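You operate a simulated robot arm through the tools that you are given. There is no shell and no other tool.

You run a simulated robot arm. Do the job below in one go: nothing can be reset, and whatever is moved stays where it is left.

TASK
Set the controls near the top of the tinting bench. At the end: the red lid knob is turned to mark back; the purple lid knob is turned to mark back; the green lid knob is turned to mark back; the brown lid knob is turned to mark back; whatever was shut is shut again. Leave all else as you found it, and nothing knocked over.

It is judged by the outcome, as a careful person would: the job done as asked, and still so three seconds after it is handed in. It fails if anything else is knocked over, pushed out of place, dropped, spilled or broken. A push-on lid holds only when it is set on centred and level and pressed home; a screw cap is set on level and turned clockwise until tight.

THE ROBOT
A 7-joint arm with a three-finger gripper, fixed in place. Base frame: the origin is at the foot of the arm, x ahead of it, y to its left, z up; the work surface is at about z = 85. Readings come in cm, rad, newtons and seconds.
Its first joint turns from -2.897 to 2.897 rad. Payload 2.69 kg.
Tool frame: the origin (TCP) lies between the finger pads and is the grasp point; the fingertips stand 3 cm ahead of it; z points along the fingers, y is the line along which they close. The gripper opens to 12.8 cm. The gripper's body begins 11.7 cm behind the TCP.
Orientation is that of the tool frame in the base frame, as a unit quaternion [w, x, y, z]. With the fingers straight down and closing along the base's y, the tool's x points along the base's -x, its y along +y and its z along -z.

THE INTERFACE
- The arm moves only by the tool step_arm. Its argument "targets" is a list of rows, each a list of 7 numbers: the shift along the base's x, y, z in m, then the turn, a rotation vector about the base's x, y, z in rad, then the gripper command, from -1 (fully open) to 1 (shut), values between in proportion. In form: [[dx, dy, dz, rx, ry, rz, hand], ...]. A call has 1 to 20 rows; each row shifts and turns the commanded pose from where the row before left it. Rows are played at 5 a second. More than 5 cm and 0.15 rad between two rows, or a gripper value outside its range, and nothing of the call is played. Where a pose cannot be reached the arm comes as near as it can. A force on the tool above 40 N (or 10 N above the force at the start of the call, whichever is more), or a blocked arm, ends the call early, and 0.2 s more pass. Each finger halts on what it meets, pressing with about 25 N; the grip force reading is that of the motor and also rises with nothing between the fingers. The clock runs only during rows and for 0.2 s after the last one: add rows that do not move to give the fingers time. The reply holds the time, the measured pose of the TCP, the force on the tool along the base axes, the opening and the grip force, in the units named above and with some noise, with the torque about the TCP (base axes, N m) and any sound that the robot's microphone picked up.
- Cameras (640 x 400 px; columns grow to the right, rows downward): "scene" is fixed at [21.99, 50.01, 184.67]; the picture's right is [-0.66, -0.75, 0.00], its down [-0.44, 0.38, -0.82] and it looks along [0.61, -0.54, -0.58] (base axes); focal length 312 px, centre (320, 200). "wrist" rides on the gripper at [5.8, 5.4, -13.1] in the tool frame; the picture's right is [-0.68, 0.74, 0.00], its down [-0.62, -0.57, -0.55] and it looks along [-0.40, -0.37, 0.84] (tool axes); focal length 234 px, centre (320, 200).
- get_image(camera): a new picture of that camera. No time passes.
- raise_lower(by): slides the trunk up (or, below 0, down) by that many cm; the arm rides with it, the base frame stays. It gives what a move gives, with no picture.
- point_at(camera, pixels): for up to 12 pixels [column, row] of the newest picture of that camera ("zoom" is the newest enlarged one), the place [x, y, z] in the base frame of the surface seen there, good to about 0.2 cm. No time passes.
- enlarge(camera, box): a new picture of the part [left, top, right, bottom] of that camera's present view, enlarged. No time passes.
- finish_job(): hands the job in; it is judged then, once.

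Open the gripper and draw the arm clear of the work before you hand the job in, unless the task says otherwise.

The tools are called after "Request:" by a JSON object that holds its "fn" and its "kwargs". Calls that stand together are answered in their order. step_arm: Moves the arm, as the interface text tells. Its arguments: {"type":"object","properties":{"targets":{"type":"array","items":{"type":"array","items":{"type":"number"}}}},"required":["targets"]} The other tools are called the same way: raise_lower (by) slides the trunk up or down; get_image (camera) takes a picture; point_at (camera, pixels) gives the place of the surface under pixels of a picture; enlarge (camera, box) takes an enlarged picture of a part of a camera's view; finish_job () hands the job in.

At the start:

```text
time: 0.0
position: [69.43, -7.54, 143.22]
tcp_rot: [0.0, 0.001, 1.0, -0.001]
wrist_force: [0.0, -0.1, -0.2]
wrist_torque: [-0.02, 0.01, -0.02]
width: 12.8
finger_force: 0.0
trunk travel left (down, up): [-15.0, 20.0]
```

scene: 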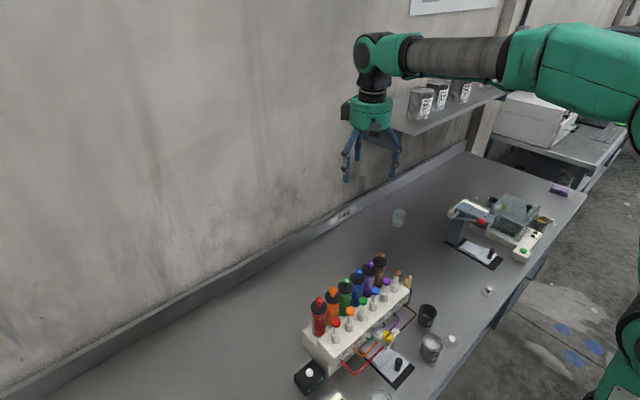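
wrist: 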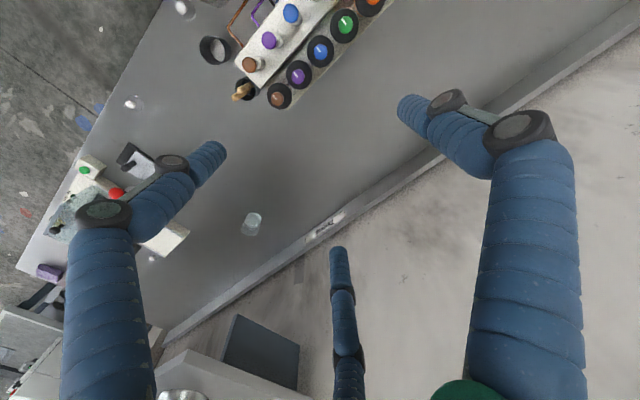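

I see the tinting bench at around (360,320) in the scene picture, with coloured bottles/lids on top. I take enlarged pictures to see the knobs and their marks.

Request:
{"fn": "enlarge", "kwargs": {"camera": "scene", "box": [280, 240, 440, 400]}}

Request:
{"fn": "enlarge", "kwargs": {"camera": "wrist", "box": [180, 0, 400, 130]}}

```text
2.50 times, centred on (360, 320) of scene
```

zoom: 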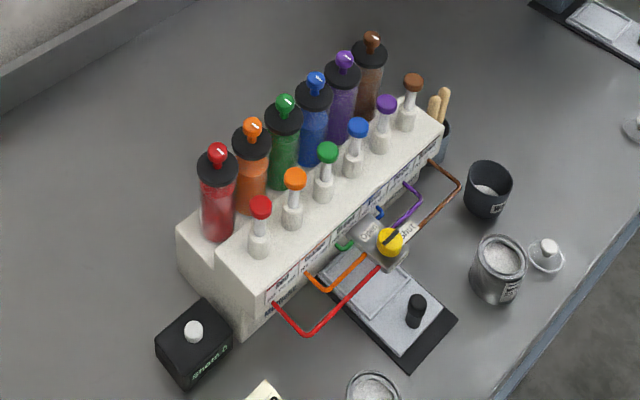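

```text
2.91 times, centred on (290, 65) of wrist
```

zoom: 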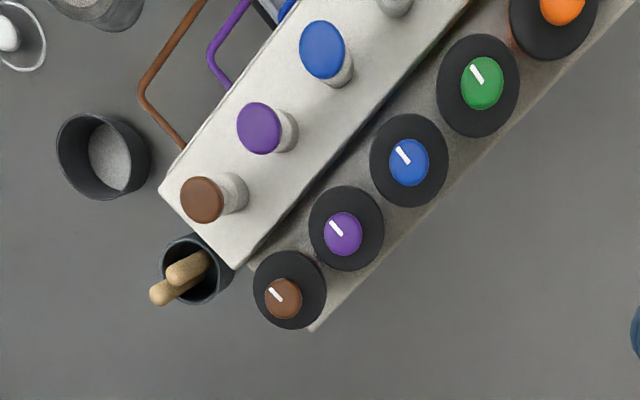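

I need the knobs in detail: the lid knobs at zoom (217,150), (285,103), (344,58), (372,40). I enlarge tighter on the scene.

Request:
{"fn": "enlarge", "kwargs": {"camera": "scene", "box": [305, 245, 395, 345]}}

Request:
{"fn": "enlarge", "kwargs": {"camera": "scene", "box": [340, 245, 400, 285]}}

Request:
{"fn": "enlarge", "kwargs": {"camera": "scene", "box": [335, 310, 415, 370]}}

Request:
{"fn": "enlarge", "kwargs": {"camera": "scene", "box": [280, 340, 360, 400]}}

Request:
{"fn": "enlarge", "kwargs": {"camera": "scene", "box": [400, 160, 580, 300]}}

Request:
{"fn": "enlarge", "kwargs": {"camera": "scene", "box": [320, 60, 520, 190]}}

```text
4.00 times, centred on (350, 295) of scene
```

zoom: 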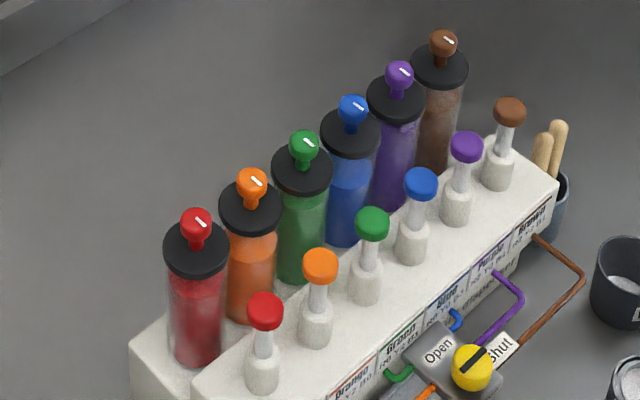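

```text
10.00 times, centred on (370, 265) of scene
```

zoom: 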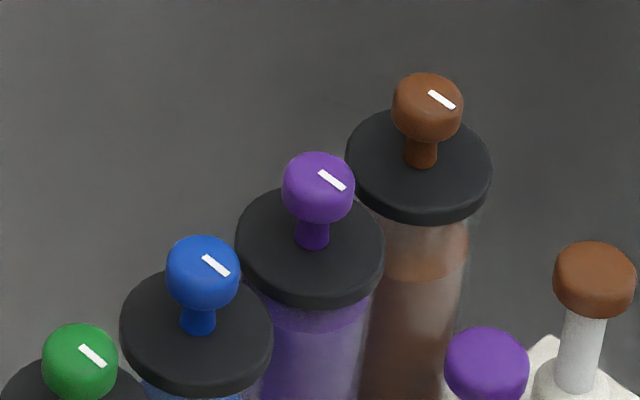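

```text
6.67 times, centred on (375, 340) of scene
```

zoom: 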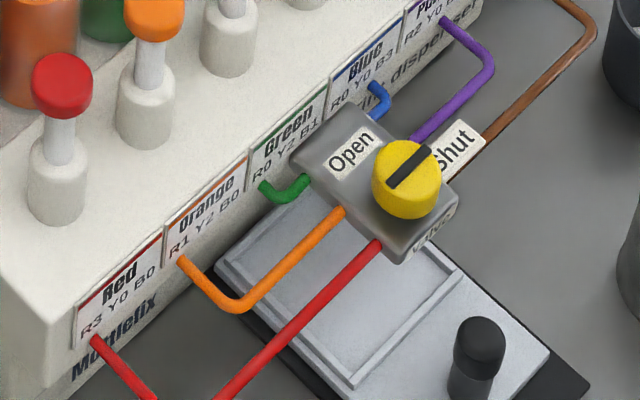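

```text
6.67 times, centred on (320, 370) of scene
```

zoom: 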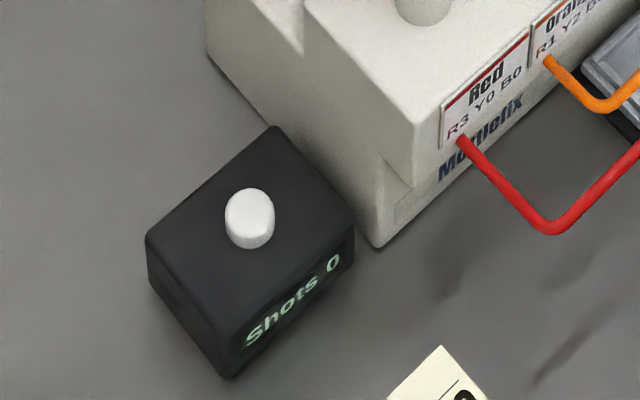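

```text
2.86 times, centred on (490, 230) of scene
```

zoom: 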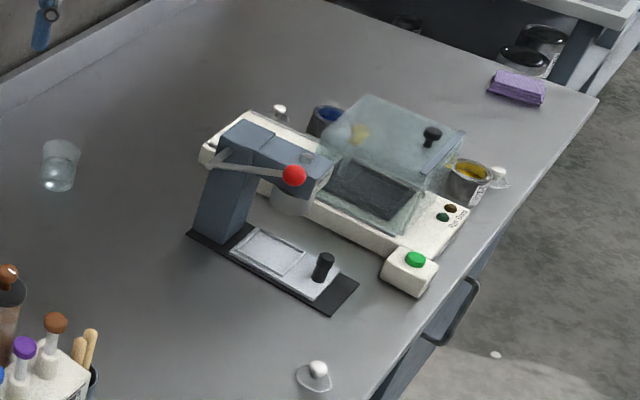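

```text
3.08 times, centred on (420, 125) of scene
```

zoom: 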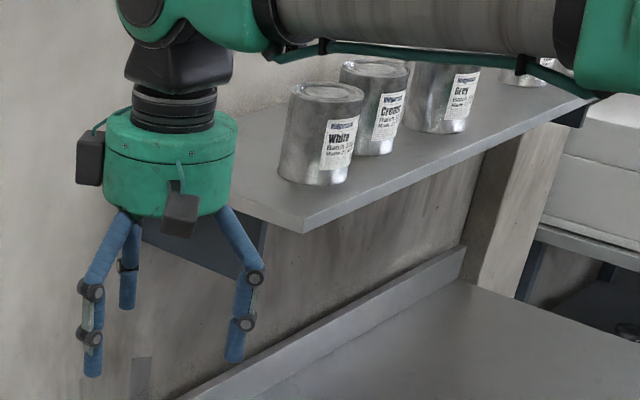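

The wrist picture shows three blue finger-like shapes with tips near (222,150), (400,105), (338,250), which doesn't match two fingers; I check what places those pixels give, along with the knobs and machine parts.

Request:
{"fn": "point_at", "kwargs": {"camera": "wrist", "pixels": [[215, 155], [405, 108], [340, 260], [172, 165], [105, 210], [520, 125], [448, 100], [343, 300], [110, 300], [530, 250], [345, 380], [470, 395]]}}

Request:
{"fn": "enlarge", "kwargs": {"camera": "scene", "box": [340, 245, 400, 285]}}

Request:
{"fn": "point_at", "kwargs": {"camera": "zoom", "pixels": [[427, 85], [434, 95], [452, 107], [318, 165], [324, 174], [342, 187], [200, 250], [208, 261], [225, 272], [360, 165], [480, 165], [420, 200]]}}

```text
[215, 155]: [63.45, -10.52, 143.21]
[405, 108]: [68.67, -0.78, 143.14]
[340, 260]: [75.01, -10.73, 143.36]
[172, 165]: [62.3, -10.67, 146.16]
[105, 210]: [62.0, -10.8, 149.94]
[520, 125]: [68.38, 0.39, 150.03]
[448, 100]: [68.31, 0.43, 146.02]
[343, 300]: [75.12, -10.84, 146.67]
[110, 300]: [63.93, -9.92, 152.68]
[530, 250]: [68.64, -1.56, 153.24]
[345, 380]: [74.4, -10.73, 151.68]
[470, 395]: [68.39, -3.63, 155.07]
```

```text
10.00 times, centred on (370, 265) of scene
```

zoom: 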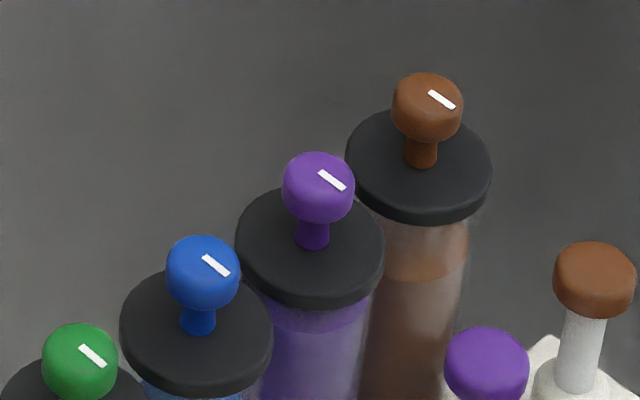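

```text
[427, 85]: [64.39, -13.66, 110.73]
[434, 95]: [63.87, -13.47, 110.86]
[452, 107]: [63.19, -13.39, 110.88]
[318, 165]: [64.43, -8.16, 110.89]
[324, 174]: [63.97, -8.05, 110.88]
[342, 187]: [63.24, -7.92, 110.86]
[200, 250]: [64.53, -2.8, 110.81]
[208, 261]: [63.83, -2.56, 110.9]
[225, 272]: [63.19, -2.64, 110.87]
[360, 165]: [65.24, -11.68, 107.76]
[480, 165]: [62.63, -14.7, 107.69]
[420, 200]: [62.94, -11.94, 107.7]
```

The surface points confirm the knobs' tops at z ≈ 110.9, about 5.4 cm apart in y, marks towards -x, and the lids at z ≈ 107.7. Now I measure the pumps, shelf, cans, the rest of the row and look at the notes.

Request:
{"fn": "get_image", "kwargs": {"camera": "scene"}}

Request:
{"fn": "point_at", "kwargs": {"camera": "scene", "pixels": [[392, 128], [418, 132], [500, 95], [420, 92], [420, 115], [437, 85], [397, 273], [387, 282], [376, 290], [336, 322], [300, 100], [345, 215]]}}

Request:
{"fn": "enlarge", "kwargs": {"camera": "scene", "box": [310, 365, 370, 400]}}

Request:
{"fn": "enlarge", "kwargs": {"camera": "scene", "box": [305, 275, 365, 315]}}

Request:
{"fn": "point_at", "kwargs": {"camera": "zoom", "pixels": [[415, 43], [425, 52], [440, 62], [195, 200], [210, 215], [225, 227], [40, 350], [50, 360], [60, 372], [80, 395], [350, 140], [120, 300]]}}

```text
taken
```

scene: 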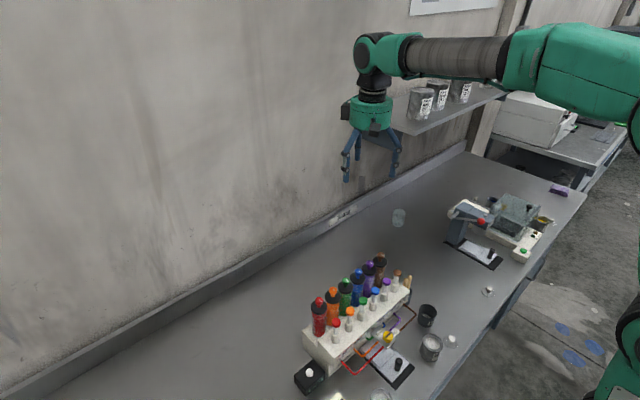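

```text
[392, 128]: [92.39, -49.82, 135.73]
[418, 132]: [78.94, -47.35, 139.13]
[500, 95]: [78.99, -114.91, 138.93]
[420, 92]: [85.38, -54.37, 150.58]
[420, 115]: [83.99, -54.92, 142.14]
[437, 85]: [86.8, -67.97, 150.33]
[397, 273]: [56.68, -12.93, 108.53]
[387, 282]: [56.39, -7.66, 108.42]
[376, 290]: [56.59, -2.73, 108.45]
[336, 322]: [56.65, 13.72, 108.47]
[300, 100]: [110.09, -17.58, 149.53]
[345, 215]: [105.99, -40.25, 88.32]
```

```text
10.67 times, centred on (340, 382) of scene
```

zoom: 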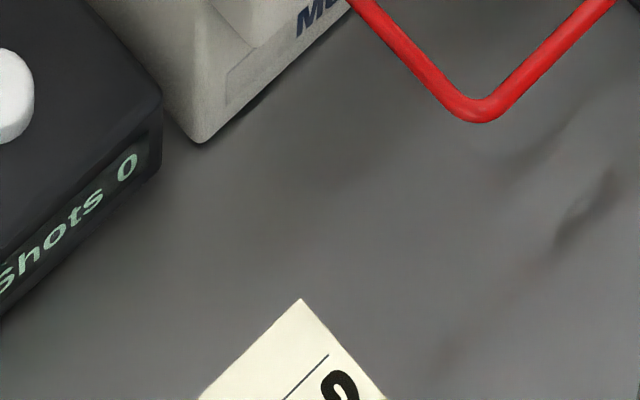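

```text
10.00 times, centred on (335, 295) of scene
```

zoom: 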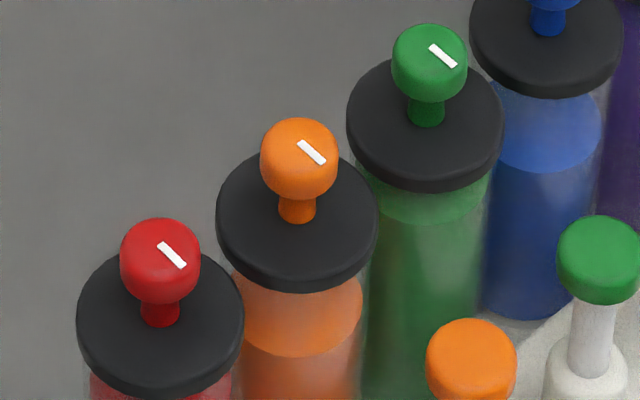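

```text
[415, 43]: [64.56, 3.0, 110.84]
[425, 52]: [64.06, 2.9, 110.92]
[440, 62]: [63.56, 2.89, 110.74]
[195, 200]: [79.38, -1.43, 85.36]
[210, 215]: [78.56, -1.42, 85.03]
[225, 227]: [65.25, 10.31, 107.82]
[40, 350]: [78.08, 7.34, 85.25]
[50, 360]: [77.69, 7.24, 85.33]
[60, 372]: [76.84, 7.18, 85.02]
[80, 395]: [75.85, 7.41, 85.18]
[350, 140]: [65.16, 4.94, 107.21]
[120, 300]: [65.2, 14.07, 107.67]
```

Marks of all six lid knobs point towards -x (the front, where the labels are), e.g. red mark at zoom (160,243)-(185,267). I now query the knob top edges to find exact centres.

Request:
{"fn": "point_at", "kwargs": {"camera": "zoom", "pixels": [[158, 243], [184, 266], [126, 245], [194, 240], [160, 224], [160, 266], [430, 44], [455, 67], [398, 48], [462, 46], [430, 29], [430, 72]]}}

Request:
{"fn": "enlarge", "kwargs": {"camera": "scene", "box": [352, 248, 392, 276]}}

```text
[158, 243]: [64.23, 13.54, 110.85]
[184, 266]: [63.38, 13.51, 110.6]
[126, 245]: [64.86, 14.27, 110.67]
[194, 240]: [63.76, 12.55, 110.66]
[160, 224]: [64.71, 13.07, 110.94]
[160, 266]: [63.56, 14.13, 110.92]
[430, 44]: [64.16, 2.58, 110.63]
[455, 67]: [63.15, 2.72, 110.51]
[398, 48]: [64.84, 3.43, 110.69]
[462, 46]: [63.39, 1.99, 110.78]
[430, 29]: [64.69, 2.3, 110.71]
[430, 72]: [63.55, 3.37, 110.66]
```

```text
14.29 times, centred on (372, 262) of scene
```

zoom: 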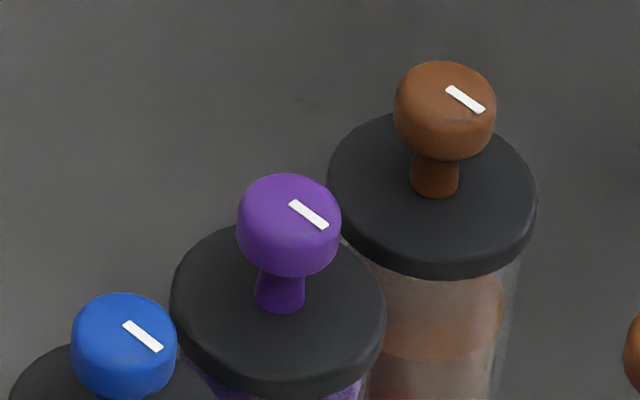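

Knob axes come out at x ≈ 64.15, y ≈ 13.5 (red), 2.7 (green), -8.1 (purple), -13.5 (brown), tops z ≈ 110.9; pumps' caps are lower at x ≈ 56.5. I move the hand to above the red knob, at z ≈ 125, and look with the wrist camera.

Request:
{"fn": "step_arm", "kwargs": {"targets": [[-0.0066, 0.0263, -0.0225, 0, 0, 0, -1], [-0.0066, 0.0263, -0.0225, 0, 0, 0, -1], [-0.0066, 0.0263, -0.0225, 0, 0, 0, -1], [-0.0066, 0.0263, -0.0225, 0, 0, 0, -1], [-0.0066, 0.0263, -0.0225, 0, 0, 0, -1], [-0.0066, 0.0263, -0.0225, 0, 0, 0, -1], [-0.0066, 0.0263, -0.0225, 0, 0, 0, -1], [-0.0066, 0.0263, -0.0225, 0, 0, 0, -1], [0, 0, 0, 0, 0, 0, -1], [0, 0, 0, 0, 0, 0, -1]]}}

Request:
{"fn": "get_image", "kwargs": {"camera": "wrist"}}

Request:
{"fn": "get_image", "kwargs": {"camera": "scene"}}

```text
time: 2.2
position: [64.08, 13.64, 125.21]
tcp_rot: [0.001, 0.0, 1.0, 0.0]
wrist_force: [-0.1, -0.4, -0.2]
wrist_torque: [-0.01, -0.01, 0.0]
width: 12.8
finger_force: 0.1
trunk travel left (down, up): [-15.0, 20.0]
```

```text
taken
```

wrist: 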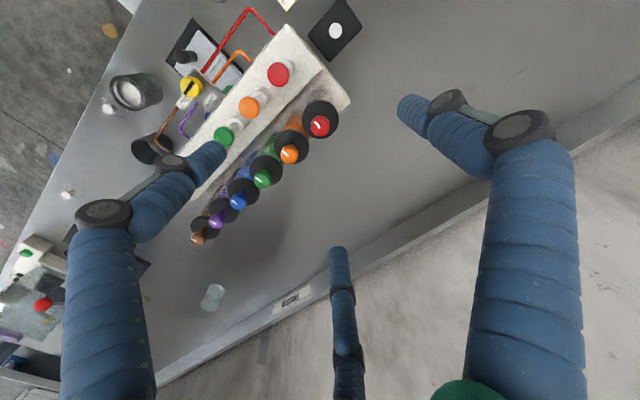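

```text
taken
```

scene: 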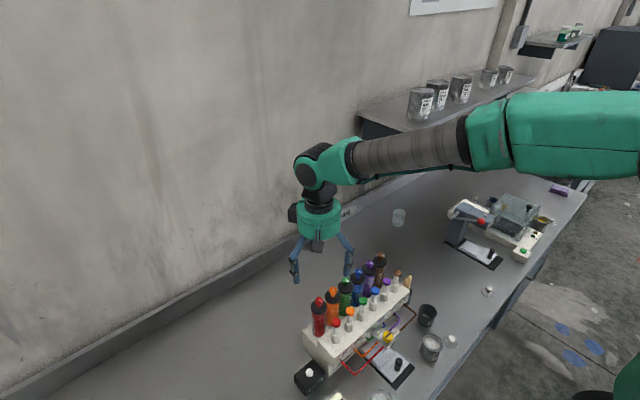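

The red knob is seen at wrist (320,125), right where the tool axis should project. I close the fingers to about 4 cm here in the air to see how the three drawn fingers actually move before going among the knobs.

Request:
{"fn": "step_arm", "kwargs": {"targets": [[0, 0, 0, 0, 0, 0, 0.375], [0, 0, 0, 0, 0, 0, 0.375], [0, 0, 0, 0, 0, 0, 0.375], [0, 0, 0, 0, 0, 0, 0.375]]}}

Request:
{"fn": "get_image", "kwargs": {"camera": "wrist"}}

Request:
{"fn": "enlarge", "kwargs": {"camera": "scene", "box": [260, 180, 400, 340]}}

```text
time: 3.2
position: [64.15, 13.56, 125.33]
tcp_rot: [0.0, 0.001, 1.0, 0.0]
wrist_force: [0.2, -0.6, -0.1]
wrist_torque: [0.03, 0.03, -0.02]
width: 3.99
finger_force: 0.0
trunk travel left (down, up): [-15.0, 20.0]
```

```text
taken
```

wrist: 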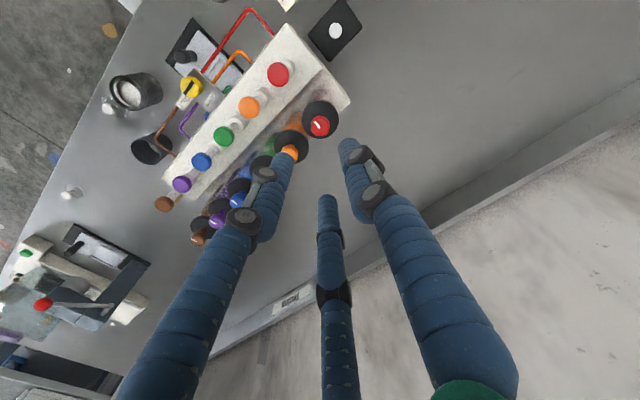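

```text
2.50 times, centred on (330, 260) of scene
```

zoom: 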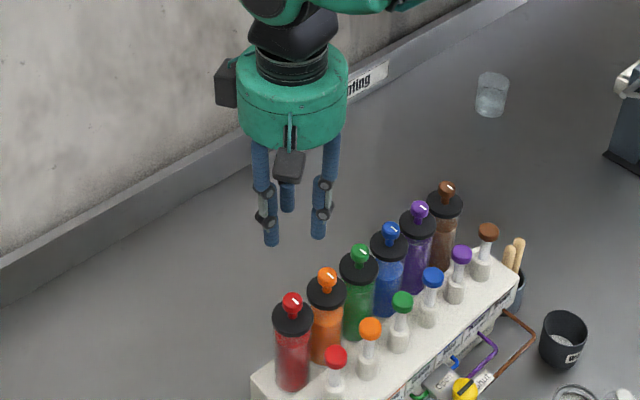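

The three fingers do close radially together. I check where the tips and outer knuckles are now, relative to the tool axis at (64.15,13.55).

Request:
{"fn": "point_at", "kwargs": {"camera": "wrist", "pixels": [[290, 158], [348, 148], [327, 205], [263, 175], [243, 220], [371, 162], [375, 195], [330, 235], [334, 295], [200, 330], [440, 330], [320, 123]]}}

Request:
{"fn": "point_at", "kwargs": {"camera": "zoom", "pixels": [[271, 235], [319, 230], [289, 205], [265, 222], [325, 212], [263, 193], [328, 186], [291, 165], [289, 125], [288, 185], [228, 90], [271, 243]]}}

```text
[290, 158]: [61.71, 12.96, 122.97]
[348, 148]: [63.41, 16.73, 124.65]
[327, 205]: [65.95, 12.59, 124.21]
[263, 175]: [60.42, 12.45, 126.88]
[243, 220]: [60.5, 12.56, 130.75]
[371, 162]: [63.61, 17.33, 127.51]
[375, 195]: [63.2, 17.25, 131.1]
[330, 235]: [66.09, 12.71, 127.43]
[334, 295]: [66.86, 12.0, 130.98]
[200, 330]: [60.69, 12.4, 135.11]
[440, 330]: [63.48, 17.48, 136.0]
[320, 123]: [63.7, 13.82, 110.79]
```

```text
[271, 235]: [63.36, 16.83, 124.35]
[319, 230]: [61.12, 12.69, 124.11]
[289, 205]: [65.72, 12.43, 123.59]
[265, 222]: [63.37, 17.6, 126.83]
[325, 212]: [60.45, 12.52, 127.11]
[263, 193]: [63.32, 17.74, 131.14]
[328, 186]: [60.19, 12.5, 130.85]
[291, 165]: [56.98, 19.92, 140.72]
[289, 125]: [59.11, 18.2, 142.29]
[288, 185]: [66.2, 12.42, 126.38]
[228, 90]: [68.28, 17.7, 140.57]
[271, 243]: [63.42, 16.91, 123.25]
```

Closed to 4 cm the fingertips reach a radius of about 3.4 cm, and the knuckles (radius 4.2) stay ≥1.5 cm above the TCP, so neighbours (knob edges 4.25 cm away, lower) are clear. I refine the knob centres using the wrist view.

Request:
{"fn": "enlarge", "kwargs": {"camera": "wrist", "box": [295, 95, 345, 145]}}

```text
8.00 times, centred on (320, 120) of wrist
```

zoom: 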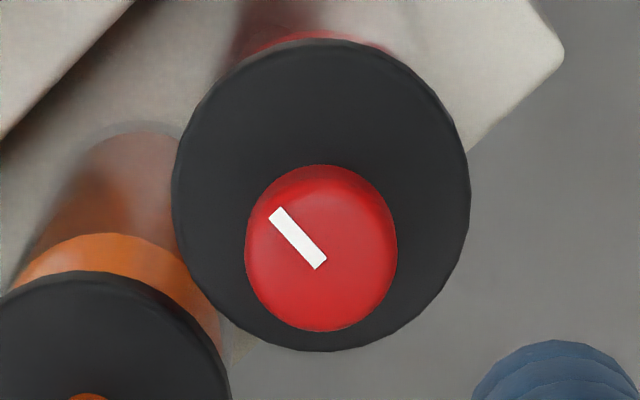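

The red mark runs from the knob's centre (zoom 320,262) to upper-left (275,212), i.e. towards -x (front). I query the rim points for the centre.

Request:
{"fn": "point_at", "kwargs": {"camera": "zoom", "pixels": [[255, 250], [387, 250], [320, 180], [320, 322], [320, 265], [272, 210], [325, 262], [275, 300], [370, 300], [275, 195], [370, 195], [200, 200]]}}

```text
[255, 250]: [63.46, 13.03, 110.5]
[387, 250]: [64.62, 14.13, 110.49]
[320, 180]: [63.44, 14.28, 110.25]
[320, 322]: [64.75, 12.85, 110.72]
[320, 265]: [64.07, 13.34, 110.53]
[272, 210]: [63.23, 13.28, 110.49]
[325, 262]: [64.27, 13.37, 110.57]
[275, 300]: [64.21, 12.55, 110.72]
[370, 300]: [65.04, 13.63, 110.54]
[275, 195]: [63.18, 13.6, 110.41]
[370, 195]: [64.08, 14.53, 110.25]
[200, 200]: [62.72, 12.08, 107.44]
```

Red knob centre ≈ (64.1, 13.55), matching the hand. I pre-turn the hand by -90° about z in the air so that I'll have a half turn available.

Request:
{"fn": "step_arm", "kwargs": {"targets": [[0, 0, 0, 0, 0, -0.1428, 0.375], [0, 0, 0, 0, 0, -0.1428, 0.375], [0, 0, 0, 0, 0, -0.1428, 0.375], [0, 0, 0, 0, 0, -0.1428, 0.375], [0, 0, 0, 0, 0, -0.1428, 0.375], [0, 0, 0, 0, 0, -0.1428, 0.375], [0, 0, 0, 0, 0, -0.1428, 0.375], [0, 0, 0, 0, 0, -0.1428, 0.375], [0, 0, 0, 0, 0, -0.1428, 0.375], [0, 0, 0, 0, 0, -0.1428, 0.375], [0, 0, 0, 0, 0, -0.1428, 0.375], [0, 0, 0, 0, 0, 0, 0.375], [0, 0, 0, 0, 0, 0, 0.375]]}}

Request:
{"fn": "get_image", "kwargs": {"camera": "wrist"}}

```text
time: 6.0
position: [64.02, 13.61, 125.25]
tcp_rot: [-0.001, 0.707, 0.707, 0.0]
wrist_force: [0.0, 0.1, -0.6]
wrist_torque: [0.04, -0.01, -0.01]
width: 4.02
finger_force: 0.1
trunk travel left (down, up): [-15.0, 20.0]
```

```text
taken
```

wrist: 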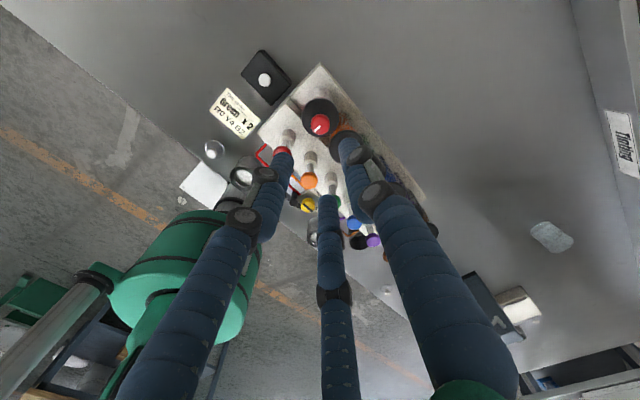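

The half-turn room is there and the arm followed exactly. Now I lower slowly over the red knob to TCP z ≈ 111.5, fingers at 4 cm.

Request:
{"fn": "step_arm", "kwargs": {"targets": [[0, 0, -0.02, 0, 0, 0, 0.375], [0, 0, -0.02, 0, 0, 0, 0.375], [0, 0, -0.02, 0, 0, 0, 0.375], [0, 0, -0.02, 0, 0, 0, 0.375], [0, 0, -0.015, 0, 0, 0, 0.375], [0, 0, -0.01, 0, 0, 0, 0.375], [0, 0, -0.01, 0, 0, 0, 0.375], [0, 0, -0.01, 0, 0, 0, 0.375], [0, 0, -0.01, 0, 0, 0, 0.375], [0, 0, 0, 0, 0, 0, 0.375]]}}

Request:
{"fn": "enlarge", "kwargs": {"camera": "scene", "box": [280, 240, 380, 340]}}

Request:
{"fn": "enlarge", "kwargs": {"camera": "wrist", "box": [270, 110, 390, 230]}}

```text
time: 8.2
position: [64.06, 13.47, 111.6]
tcp_rot: [0.0, 0.706, 0.708, 0.001]
wrist_force: [-0.3, -0.5, -0.7]
wrist_torque: [-0.04, 0.03, 0.01]
width: 4.0
finger_force: 0.1
trunk travel left (down, up): [-15.0, 20.0]
```

```text
4.00 times, centred on (330, 290) of scene
```

zoom: 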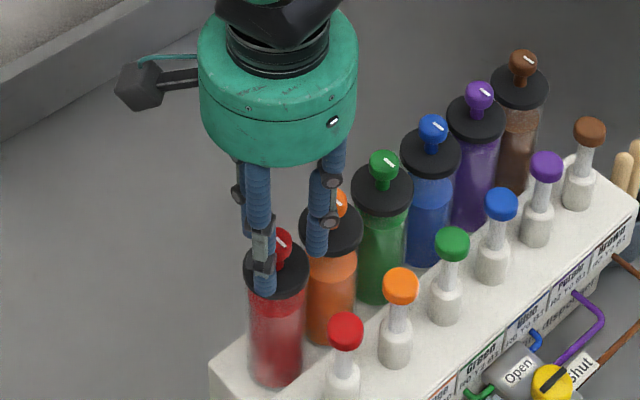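

```text
3.33 times, centred on (330, 170) of wrist
```

zoom: 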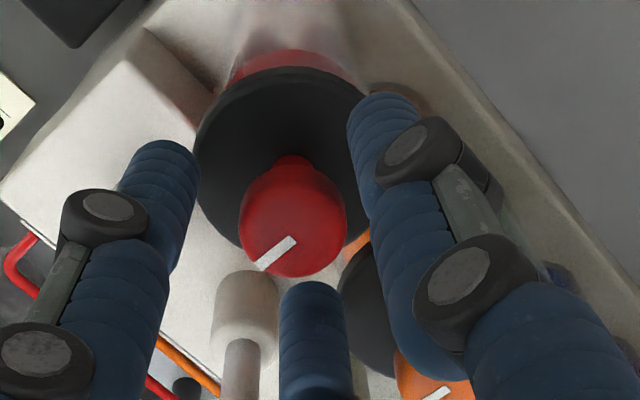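

The fingers straddle the red knob with no contact (forces near zero). I close on the knob, holding still.

Request:
{"fn": "step_arm", "kwargs": {"targets": [[0, 0, 0, 0, 0, 0, 0.55], [0, 0, 0, 0, 0, 0, 0.65], [0, 0, 0, 0, 0, 0, 0.8], [0, 0, 0, 0, 0, 0, 1], [0, 0, 0, 0, 0, 0, 1]]}}

Request:
{"fn": "enlarge", "kwargs": {"camera": "wrist", "box": [270, 110, 390, 230]}}

```text
time: 9.4
position: [64.14, 13.55, 111.64]
tcp_rot: [0.001, 0.707, 0.707, 0.001]
wrist_force: [21.7, 2.2, -1.2]
wrist_torque: [0.11, -0.76, 0.03]
width: 2.26
finger_force: 44.9
trunk travel left (down, up): [-15.0, 20.0]
```

```text
3.33 times, centred on (330, 170) of wrist
```

zoom: 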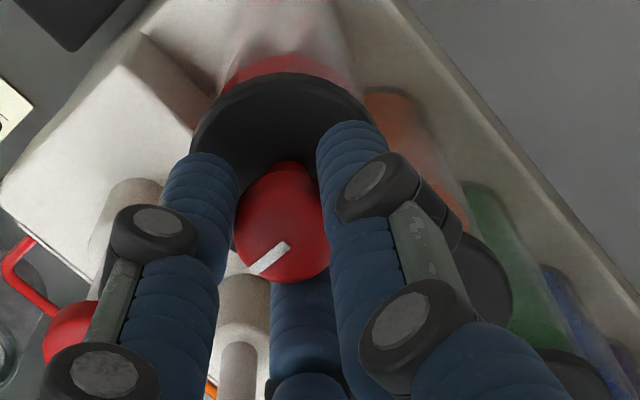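

The grip closed to 2.26 cm on the knob; a side force of +21.7 N in x says the hand sits slightly to the -x side of the knob's axis. I nudge +x in 0.5 mm steps and watch the force.

Request:
{"fn": "step_arm", "kwargs": {"targets": [[0.0005, 0, 0, 0, 0, 0, 1], [0, 0, 0, 0, 0, 0, 1]]}}

```text
time: 10.0
position: [64.12, 13.55, 111.66]
tcp_rot: [0.0, 0.707, 0.707, -0.001]
wrist_force: [19.9, 8.6, 4.5]
wrist_torque: [0.33, -0.45, 0.12]
width: 2.24
finger_force: 45.2
trunk travel left (down, up): [-15.0, 20.0]
```

Force x only fell slightly (19.9 N), y rose to 8.6 N. I nudge 1 mm more in +x.

Request:
{"fn": "step_arm", "kwargs": {"targets": [[0.0005, 0, 0, 0, 0, 0, 1], [0.0005, 0, 0, 0, 0, 0, 1], [0, 0, 0, 0, 0, 0, 1]]}}

```text
time: 10.8
position: [64.14, 13.62, 111.77]
tcp_rot: [0.0, 0.706, 0.708, 0.0]
wrist_force: [8.6, 6.2, 7.7]
wrist_torque: [0.15, 0.11, 0.17]
width: 2.24
finger_force: 45.2
trunk travel left (down, up): [-15.0, 20.0]
```

Force x is down to 8.6 N. I nudge a little more in +x and +y, then start a small trial turn of +0.3 rad.

Request:
{"fn": "step_arm", "kwargs": {"targets": [[0.0004, 0.0004, 0, 0, 0, 0, 1], [0, 0, 0, 0, 0, 0.1, 1], [0, 0, 0, 0, 0, 0.1, 1], [0, 0, 0, 0, 0, 0.1, 1], [0, 0, 0, 0, 0, 0, 1]]}}

Request:
{"fn": "enlarge", "kwargs": {"camera": "wrist", "box": [270, 110, 390, 230]}}

Request:
{"fn": "enlarge", "kwargs": {"camera": "scene", "box": [280, 240, 380, 340]}}

```text
time: 12.0
position: [64.2, 13.57, 111.8]
tcp_rot: [-0.001, 0.593, 0.805, 0.0]
wrist_force: [-3.9, 0.8, 7.8]
wrist_torque: [0.08, 0.12, -0.02]
width: 2.24
finger_force: 44.3
trunk travel left (down, up): [-15.0, 20.0]
```

```text
3.33 times, centred on (330, 170) of wrist
```

zoom: 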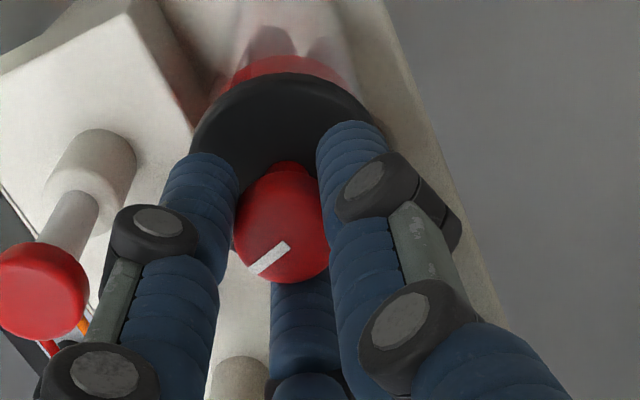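

```text
4.00 times, centred on (330, 290) of scene
```

zoom: 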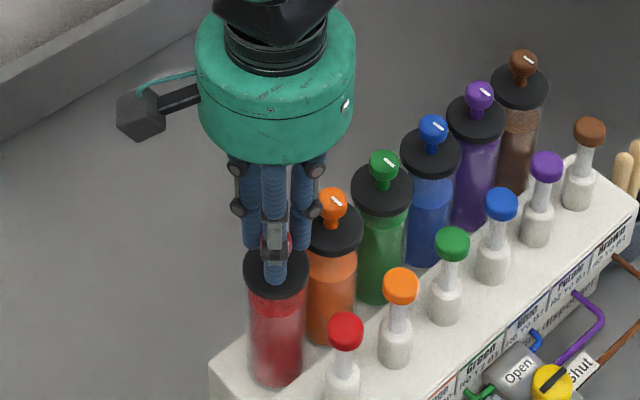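

The mark stayed fixed in the hand view while the bench turned, so the knob turns with the hand at negligible torque. I continue +1.42 rad and check.

Request:
{"fn": "step_arm", "kwargs": {"targets": [[0, 0, 0, 0, 0, 0.142, 1], [0, 0, 0, 0, 0, 0.142, 1], [0, 0, 0, 0, 0, 0.142, 1], [0, 0, 0, 0, 0, 0.142, 1], [0, 0, 0, 0, 0, 0.142, 1], [0, 0, 0, 0, 0, 0.142, 1], [0, 0, 0, 0, 0, 0.142, 1], [0, 0, 0, 0, 0, 0.142, 1], [0, 0, 0, 0, 0, 0.142, 1], [0, 0, 0, 0, 0, 0.142, 1], [0, 0, 0, 0, 0, 0, 1]]}}

Request:
{"fn": "enlarge", "kwargs": {"camera": "wrist", "box": [270, 110, 390, 230]}}

Request:
{"fn": "enlarge", "kwargs": {"camera": "scene", "box": [280, 240, 380, 340]}}

```text
time: 14.4
position: [64.17, 13.52, 111.69]
tcp_rot: [-0.001, -0.075, 0.997, 0.0]
wrist_force: [-10.9, 1.0, 2.1]
wrist_torque: [-0.07, 0.32, 0.01]
width: 2.24
finger_force: 45.2
trunk travel left (down, up): [-15.0, 20.0]
```

```text
3.33 times, centred on (330, 170) of wrist
```

zoom: 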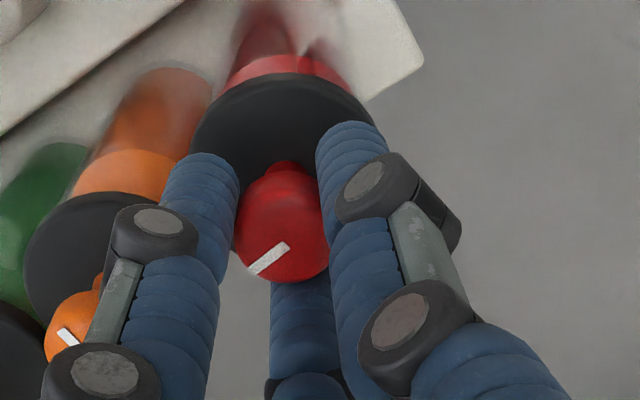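

```text
4.00 times, centred on (330, 290) of scene
```

zoom: 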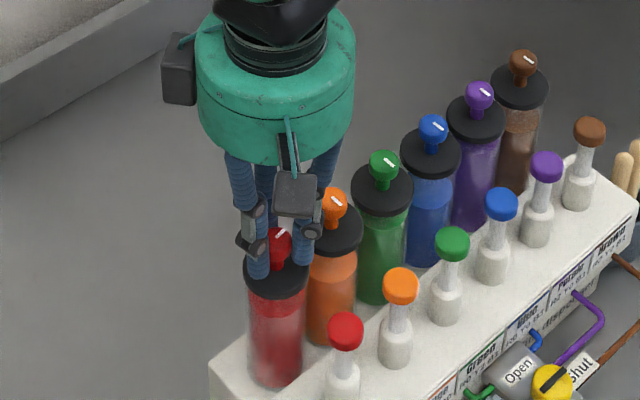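

Still turning freely with the knob (mark at scene zoom (283,232) now sideways). Force x is -10.9 N, so I nudge -0.5 mm in x and turn the remaining +1.42 rad.

Request:
{"fn": "step_arm", "kwargs": {"targets": [[-0.0005, 0, 0, 0, 0, 0.142, 1], [0, 0, 0, 0, 0, 0.142, 1], [0, 0, 0, 0, 0, 0.142, 1], [0, 0, 0, 0, 0, 0.142, 1], [0, 0, 0, 0, 0, 0.142, 1], [0, 0, 0, 0, 0, 0.142, 1], [0, 0, 0, 0, 0, 0.142, 1], [0, 0, 0, 0, 0, 0.142, 1], [0, 0, 0, 0, 0, 0.142, 1], [0, 0, 0, 0, 0, 0.142, 1], [0, 0, 0, 0, 0, 0, 1]]}}

Request:
{"fn": "enlarge", "kwargs": {"camera": "wrist", "box": [270, 110, 390, 230]}}

Request:
{"fn": "enlarge", "kwargs": {"camera": "scene", "box": [280, 240, 380, 340]}}

```text
time: 16.8
position: [64.18, 13.53, 111.66]
tcp_rot: [0.0, 0.708, -0.706, 0.0]
wrist_force: [-8.3, 1.3, -8.8]
wrist_torque: [0.14, 0.25, 0.01]
width: 2.26
finger_force: 45.1
trunk travel left (down, up): [-15.0, 20.0]
```

```text
3.33 times, centred on (330, 170) of wrist
```

zoom: 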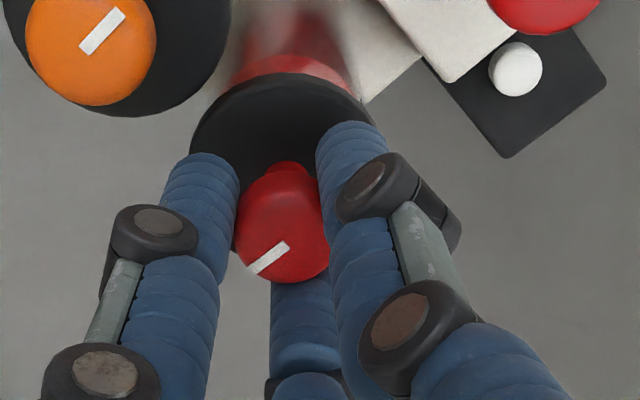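

```text
4.00 times, centred on (330, 290) of scene
```

zoom: 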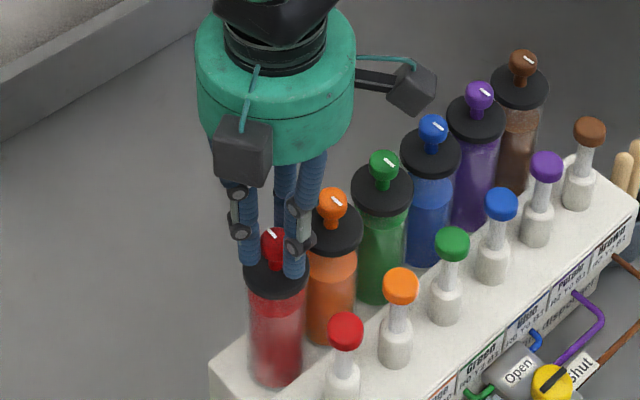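

The red mark now lies on the wall side (scene zoom (270,233)). I release to 4 cm and rise straight up, keeping the hand's turn.

Request:
{"fn": "step_arm", "kwargs": {"targets": [[0, 0, 0, 0, 0, 0, 0.5], [0, 0, 0, 0, 0, 0, 0.375], [0, 0, 0, 0, 0, 0, 0.375], [0, 0, 0.01, 0, 0, 0, 0.375], [0, 0, 0.02, 0, 0, 0, 0.375], [0, 0, 0.03, 0, 0, 0, 0.375], [0, 0, 0.03, 0, 0, 0, 0.375], [0, 0, 0, 0, 0, 0, 0.375]]}}

Request:
{"fn": "enlarge", "kwargs": {"camera": "wrist", "box": [270, 90, 390, 170]}}

Request:
{"fn": "enlarge", "kwargs": {"camera": "scene", "box": [300, 280, 360, 330]}}

```text
time: 18.6
position: [64.14, 13.46, 120.87]
tcp_rot: [0.0, 0.708, -0.706, 0.0]
wrist_force: [-0.4, -0.1, 0.2]
wrist_torque: [0.04, -0.05, 0.02]
width: 3.98
finger_force: 0.1
trunk travel left (down, up): [-15.0, 20.0]
```

```text
5.00 times, centred on (330, 130) of wrist
```

zoom: 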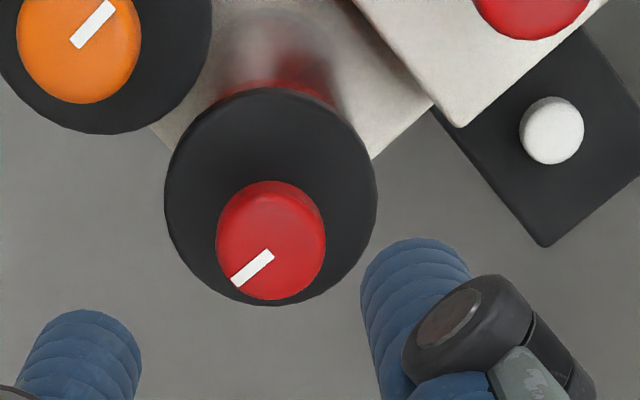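

```text
8.00 times, centred on (330, 305) of scene
```

zoom: 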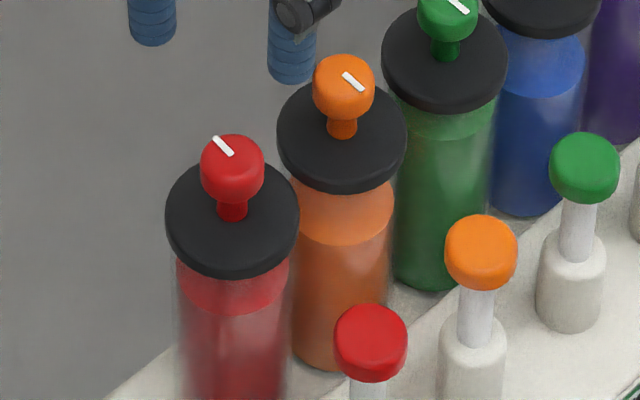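

Red's mark now points to the wall, opposite to orange's. I check its direction by point_at on the mark's ends.

Request:
{"fn": "point_at", "kwargs": {"camera": "zoom", "pixels": [[216, 139], [231, 154], [344, 73], [363, 89]]}}

Request:
{"fn": "enlarge", "kwargs": {"camera": "wrist", "box": [270, 90, 390, 170]}}

Request:
{"fn": "point_at", "kwargs": {"camera": "zoom", "pixels": [[268, 255], [236, 282], [76, 42], [110, 5], [220, 240], [322, 240], [270, 187], [270, 295]]}}

```text
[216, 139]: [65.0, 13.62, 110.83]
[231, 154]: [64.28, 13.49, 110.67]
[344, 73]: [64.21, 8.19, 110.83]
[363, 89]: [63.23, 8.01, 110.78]
```

```text
5.00 times, centred on (330, 130) of wrist
```

zoom: 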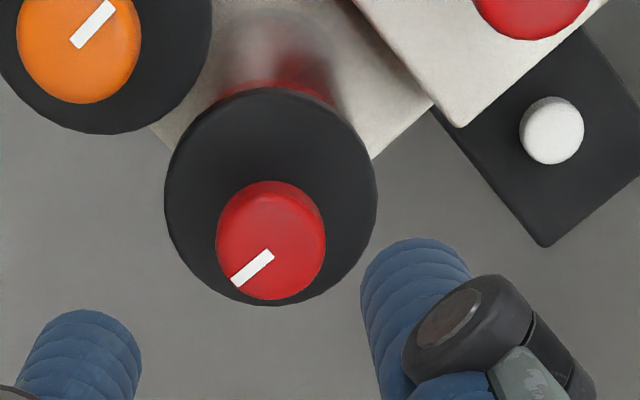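

```text
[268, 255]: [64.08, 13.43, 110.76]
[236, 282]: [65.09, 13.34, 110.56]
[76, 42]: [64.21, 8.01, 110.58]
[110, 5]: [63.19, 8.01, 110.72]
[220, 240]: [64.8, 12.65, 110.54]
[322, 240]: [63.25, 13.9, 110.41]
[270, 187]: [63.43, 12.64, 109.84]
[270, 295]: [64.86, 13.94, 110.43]
```

Red is done: mark from (64.08,13.43) to (65.09,13.34), i.e. +x. I now move at this height over the green knob (y ≈ 2.74) while turning the hand back by a half turn.

Request:
{"fn": "step_arm", "kwargs": {"targets": [[-0.0008, -0.0054, 0, 0, 0, -0.1428, 0.375], [0, -0.0054, 0, 0, 0, -0.1428, 0.375], [0, -0.0054, 0, 0, 0, -0.1428, 0.375], [0, -0.0054, 0, 0, 0, -0.1428, 0.375], [0, -0.0054, 0, 0, 0, -0.1428, 0.375], [0, -0.0054, 0, 0, 0, -0.1428, 0.375], [0, -0.0054, 0, 0, 0, -0.1428, 0.375], [0, -0.0054, 0, 0, 0, -0.1428, 0.375], [0, -0.0054, 0, 0, 0, -0.1428, 0.375], [0, -0.0054, 0, 0, 0, -0.1428, 0.375], [0, -0.0054, 0, 0, 0, -0.1428, 0.375], [0, -0.0054, 0, 0, 0, -0.1428, 0.375], [0, -0.0054, 0, 0, 0, -0.1428, 0.375], [0, -0.0054, 0, 0, 0, -0.1428, 0.375], [0, -0.0054, 0, 0, 0, -0.1428, 0.375], [0, -0.0054, 0, 0, 0, -0.1428, 0.375], [0, -0.0054, 0, 0, 0, -0.1428, 0.375], [0, -0.0054, 0, 0, 0, -0.1428, 0.375], [0, -0.0054, 0, 0, 0, -0.1428, 0.375], [0, -0.0054, 0, 0, 0, -0.1428, 0.375]]}}

Request:
{"fn": "step_arm", "kwargs": {"targets": [[0, 0, 0, 0, 0, -0.1428, 0.375], [0, 0, 0, 0, 0, -0.1428, 0.375], [0, 0, 0, 0, 0, 0, 0.375], [0, 0, 0, 0, 0, 0, 0.375]]}}

Request:
{"fn": "enlarge", "kwargs": {"camera": "wrist", "box": [270, 90, 390, 170]}}

Request:
{"fn": "get_image", "kwargs": {"camera": "scene"}}

```text
time: 22.8
position: [64.09, 2.86, 120.7]
tcp_rot: [0.0, 0.599, 0.8, 0.0]
wrist_force: [-0.1, -0.2, 0.3]
wrist_torque: [0.0, -0.02, -0.02]
width: 3.98
finger_force: 0.0
trunk travel left (down, up): [-15.0, 20.0]
```

```text
time: 23.8
position: [64.17, 2.77, 120.73]
tcp_rot: [0.001, 0.707, 0.707, 0.0]
wrist_force: [-0.9, 0.1, 0.5]
wrist_torque: [-0.03, 0.01, 0.04]
width: 4.03
finger_force: 0.1
trunk travel left (down, up): [-15.0, 20.0]
```

```text
5.00 times, centred on (330, 130) of wrist
```

zoom: 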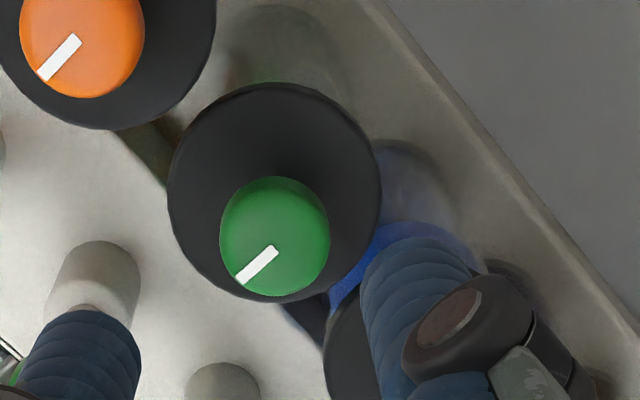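

```text
taken
```

scene: 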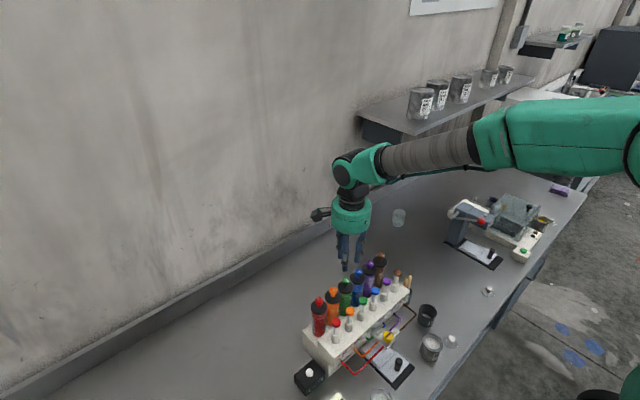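

The green knob is centred at zoom (274,237), close to where the tool axis falls. I check its rim for the centre before lowering.

Request:
{"fn": "point_at", "kwargs": {"camera": "zoom", "pixels": [[225, 240], [324, 240], [275, 190], [275, 291], [240, 205], [310, 275], [310, 205], [240, 275], [276, 249], [240, 280]]}}

```text
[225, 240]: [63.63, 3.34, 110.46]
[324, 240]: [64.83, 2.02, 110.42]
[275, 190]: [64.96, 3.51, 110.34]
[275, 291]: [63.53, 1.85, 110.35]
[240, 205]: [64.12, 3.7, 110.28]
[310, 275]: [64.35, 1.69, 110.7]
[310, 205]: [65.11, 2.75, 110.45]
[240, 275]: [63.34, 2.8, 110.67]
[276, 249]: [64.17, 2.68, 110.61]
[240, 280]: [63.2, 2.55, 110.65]
```

Green centre ≈ (64.23, 2.70); the hand is at (64.2, 2.74). I lower 9 cm and close.

Request:
{"fn": "step_arm", "kwargs": {"targets": [[0, 0, -0.02, 0, 0, 0, 0.375], [0, 0, -0.02, 0, 0, 0, 0.375], [0, 0, -0.02, 0, 0, 0, 0.375], [0, 0, -0.01, 0, 0, 0, 0.375], [0, 0, -0.01, 0, 0, 0, 0.375], [0, 0, -0.01, 0, 0, 0, 0.375], [0, 0, 0, 0, 0, 0, 0.375], [0, 0, 0, 0, 0, 0, 0.375], [0, 0, 0, 0, 0, 0, 0.55], [0, 0, 0, 0, 0, 0, 0.65], [0, 0, 0, 0, 0, 0, 0.8], [0, 0, 0, 0, 0, 0, 1], [0, 0, 0, 0, 0, 0, 1]]}}

Request:
{"fn": "enlarge", "kwargs": {"camera": "wrist", "box": [270, 110, 390, 230]}}

Request:
{"fn": "enlarge", "kwargs": {"camera": "scene", "box": [290, 230, 400, 340]}}

```text
time: 26.6
position: [64.29, 2.71, 111.51]
tcp_rot: [0.0, 0.707, 0.708, 0.001]
wrist_force: [-3.0, 5.3, -1.2]
wrist_torque: [0.27, 0.02, 0.01]
width: 2.25
finger_force: 45.6
trunk travel left (down, up): [-15.0, 20.0]
```

```text
3.33 times, centred on (330, 170) of wrist
```

zoom: 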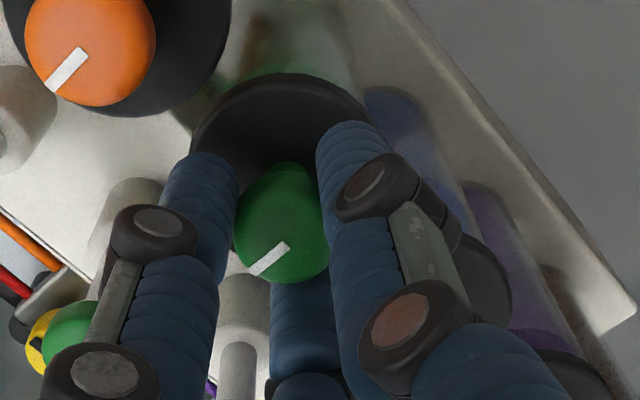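

```text
3.64 times, centred on (345, 285) of scene
```

zoom: 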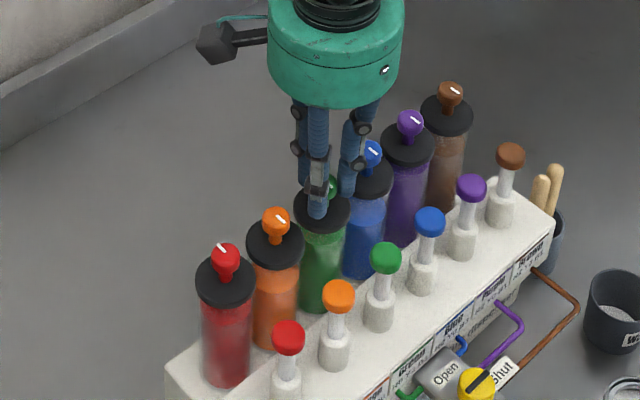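

Grip is well centred (forces ≤ 5 N). I turn the green knob the first +90°.

Request:
{"fn": "step_arm", "kwargs": {"targets": [[0, 0.0002, 0, 0, 0, 0.1, 1], [0, 0, 0, 0, 0, 0.1, 1], [0, 0, 0, 0, 0, 0.1, 1], [0, 0, 0, 0, 0, 0.142, 1], [0, 0, 0, 0, 0, 0.142, 1], [0, 0, 0, 0, 0, 0.142, 1], [0, 0, 0, 0, 0, 0.142, 1], [0, 0, 0, 0, 0, 0.142, 1], [0, 0, 0, 0, 0, 0.142, 1], [0, 0, 0, 0, 0, 0.142, 1], [0, 0, 0, 0, 0, 0.142, 1], [0, 0, 0, 0, 0, 0.142, 1], [0, 0, 0, 0, 0, 0.142, 1], [0, 0, 0, 0, 0, 0, 1]]}}

Request:
{"fn": "enlarge", "kwargs": {"camera": "scene", "box": [290, 230, 400, 340]}}

Request:
{"fn": "enlarge", "kwargs": {"camera": "wrist", "box": [270, 110, 390, 230]}}

```text
time: 29.6
position: [64.15, 2.73, 111.59]
tcp_rot: [0.0, -0.077, 0.997, 0.0]
wrist_force: [2.5, -7.7, -3.2]
wrist_torque: [-0.31, -0.1, 0.02]
width: 2.2
finger_force: 45.0
trunk travel left (down, up): [-15.0, 20.0]
```

```text
3.64 times, centred on (345, 285) of scene
```

zoom: 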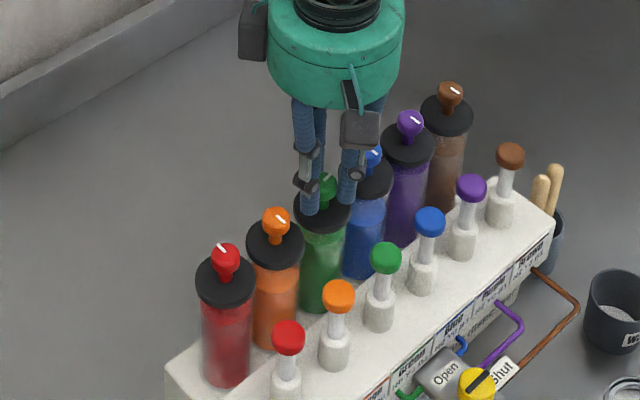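

```text
3.33 times, centred on (330, 170) of wrist
```

zoom: 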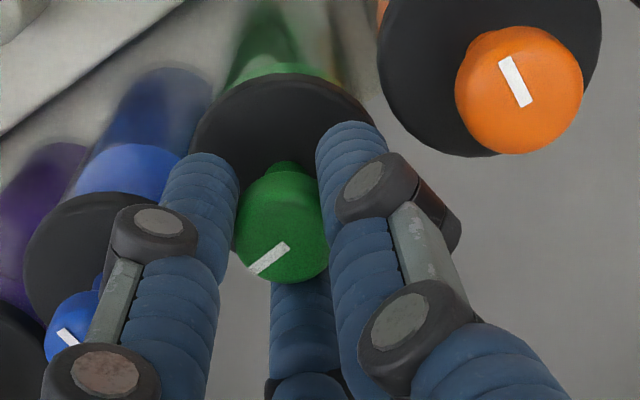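

The green knob follows the hand. I finish the remaining +1.42 rad, with a 0.3 mm correction in y.

Request:
{"fn": "step_arm", "kwargs": {"targets": [[0, -0.0003, 0, 0, 0, 0.142, 1], [0, 0, 0, 0, 0, 0.142, 1], [0, 0, 0, 0, 0, 0.142, 1], [0, 0, 0, 0, 0, 0.142, 1], [0, 0, 0, 0, 0, 0.142, 1], [0, 0, 0, 0, 0, 0.142, 1], [0, 0, 0, 0, 0, 0.142, 1], [0, 0, 0, 0, 0, 0.142, 1], [0, 0, 0, 0, 0, 0.142, 1], [0, 0, 0, 0, 0, 0.142, 1], [0, 0, 0, 0, 0, 0, 1]]}}

Request:
{"fn": "enlarge", "kwargs": {"camera": "wrist", "box": [270, 110, 390, 230]}}

Request:
{"fn": "enlarge", "kwargs": {"camera": "scene", "box": [290, 230, 400, 340]}}

```text
time: 32.0
position: [64.22, 2.61, 111.57]
tcp_rot: [0.001, 0.709, -0.706, 0.0]
wrist_force: [6.8, 6.5, -8.8]
wrist_torque: [0.26, -0.21, -0.04]
width: 2.24
finger_force: 45.0
trunk travel left (down, up): [-15.0, 20.0]
```

```text
3.33 times, centred on (330, 170) of wrist
```

zoom: 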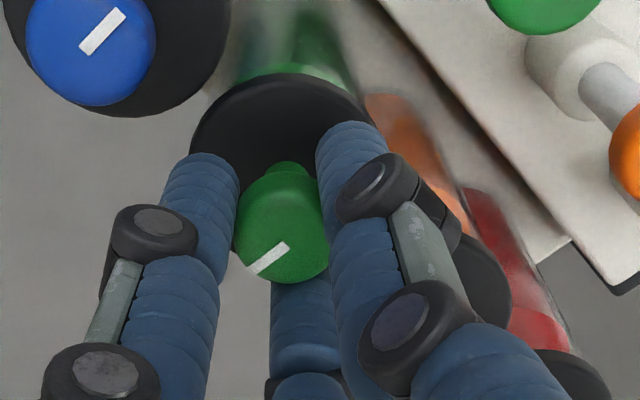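

```text
3.64 times, centred on (345, 285) of scene
```

zoom: 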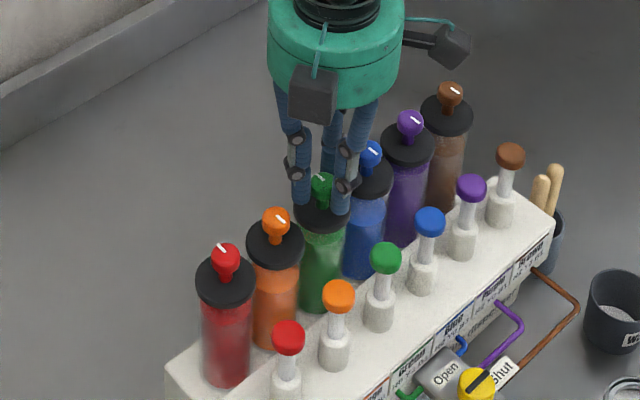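

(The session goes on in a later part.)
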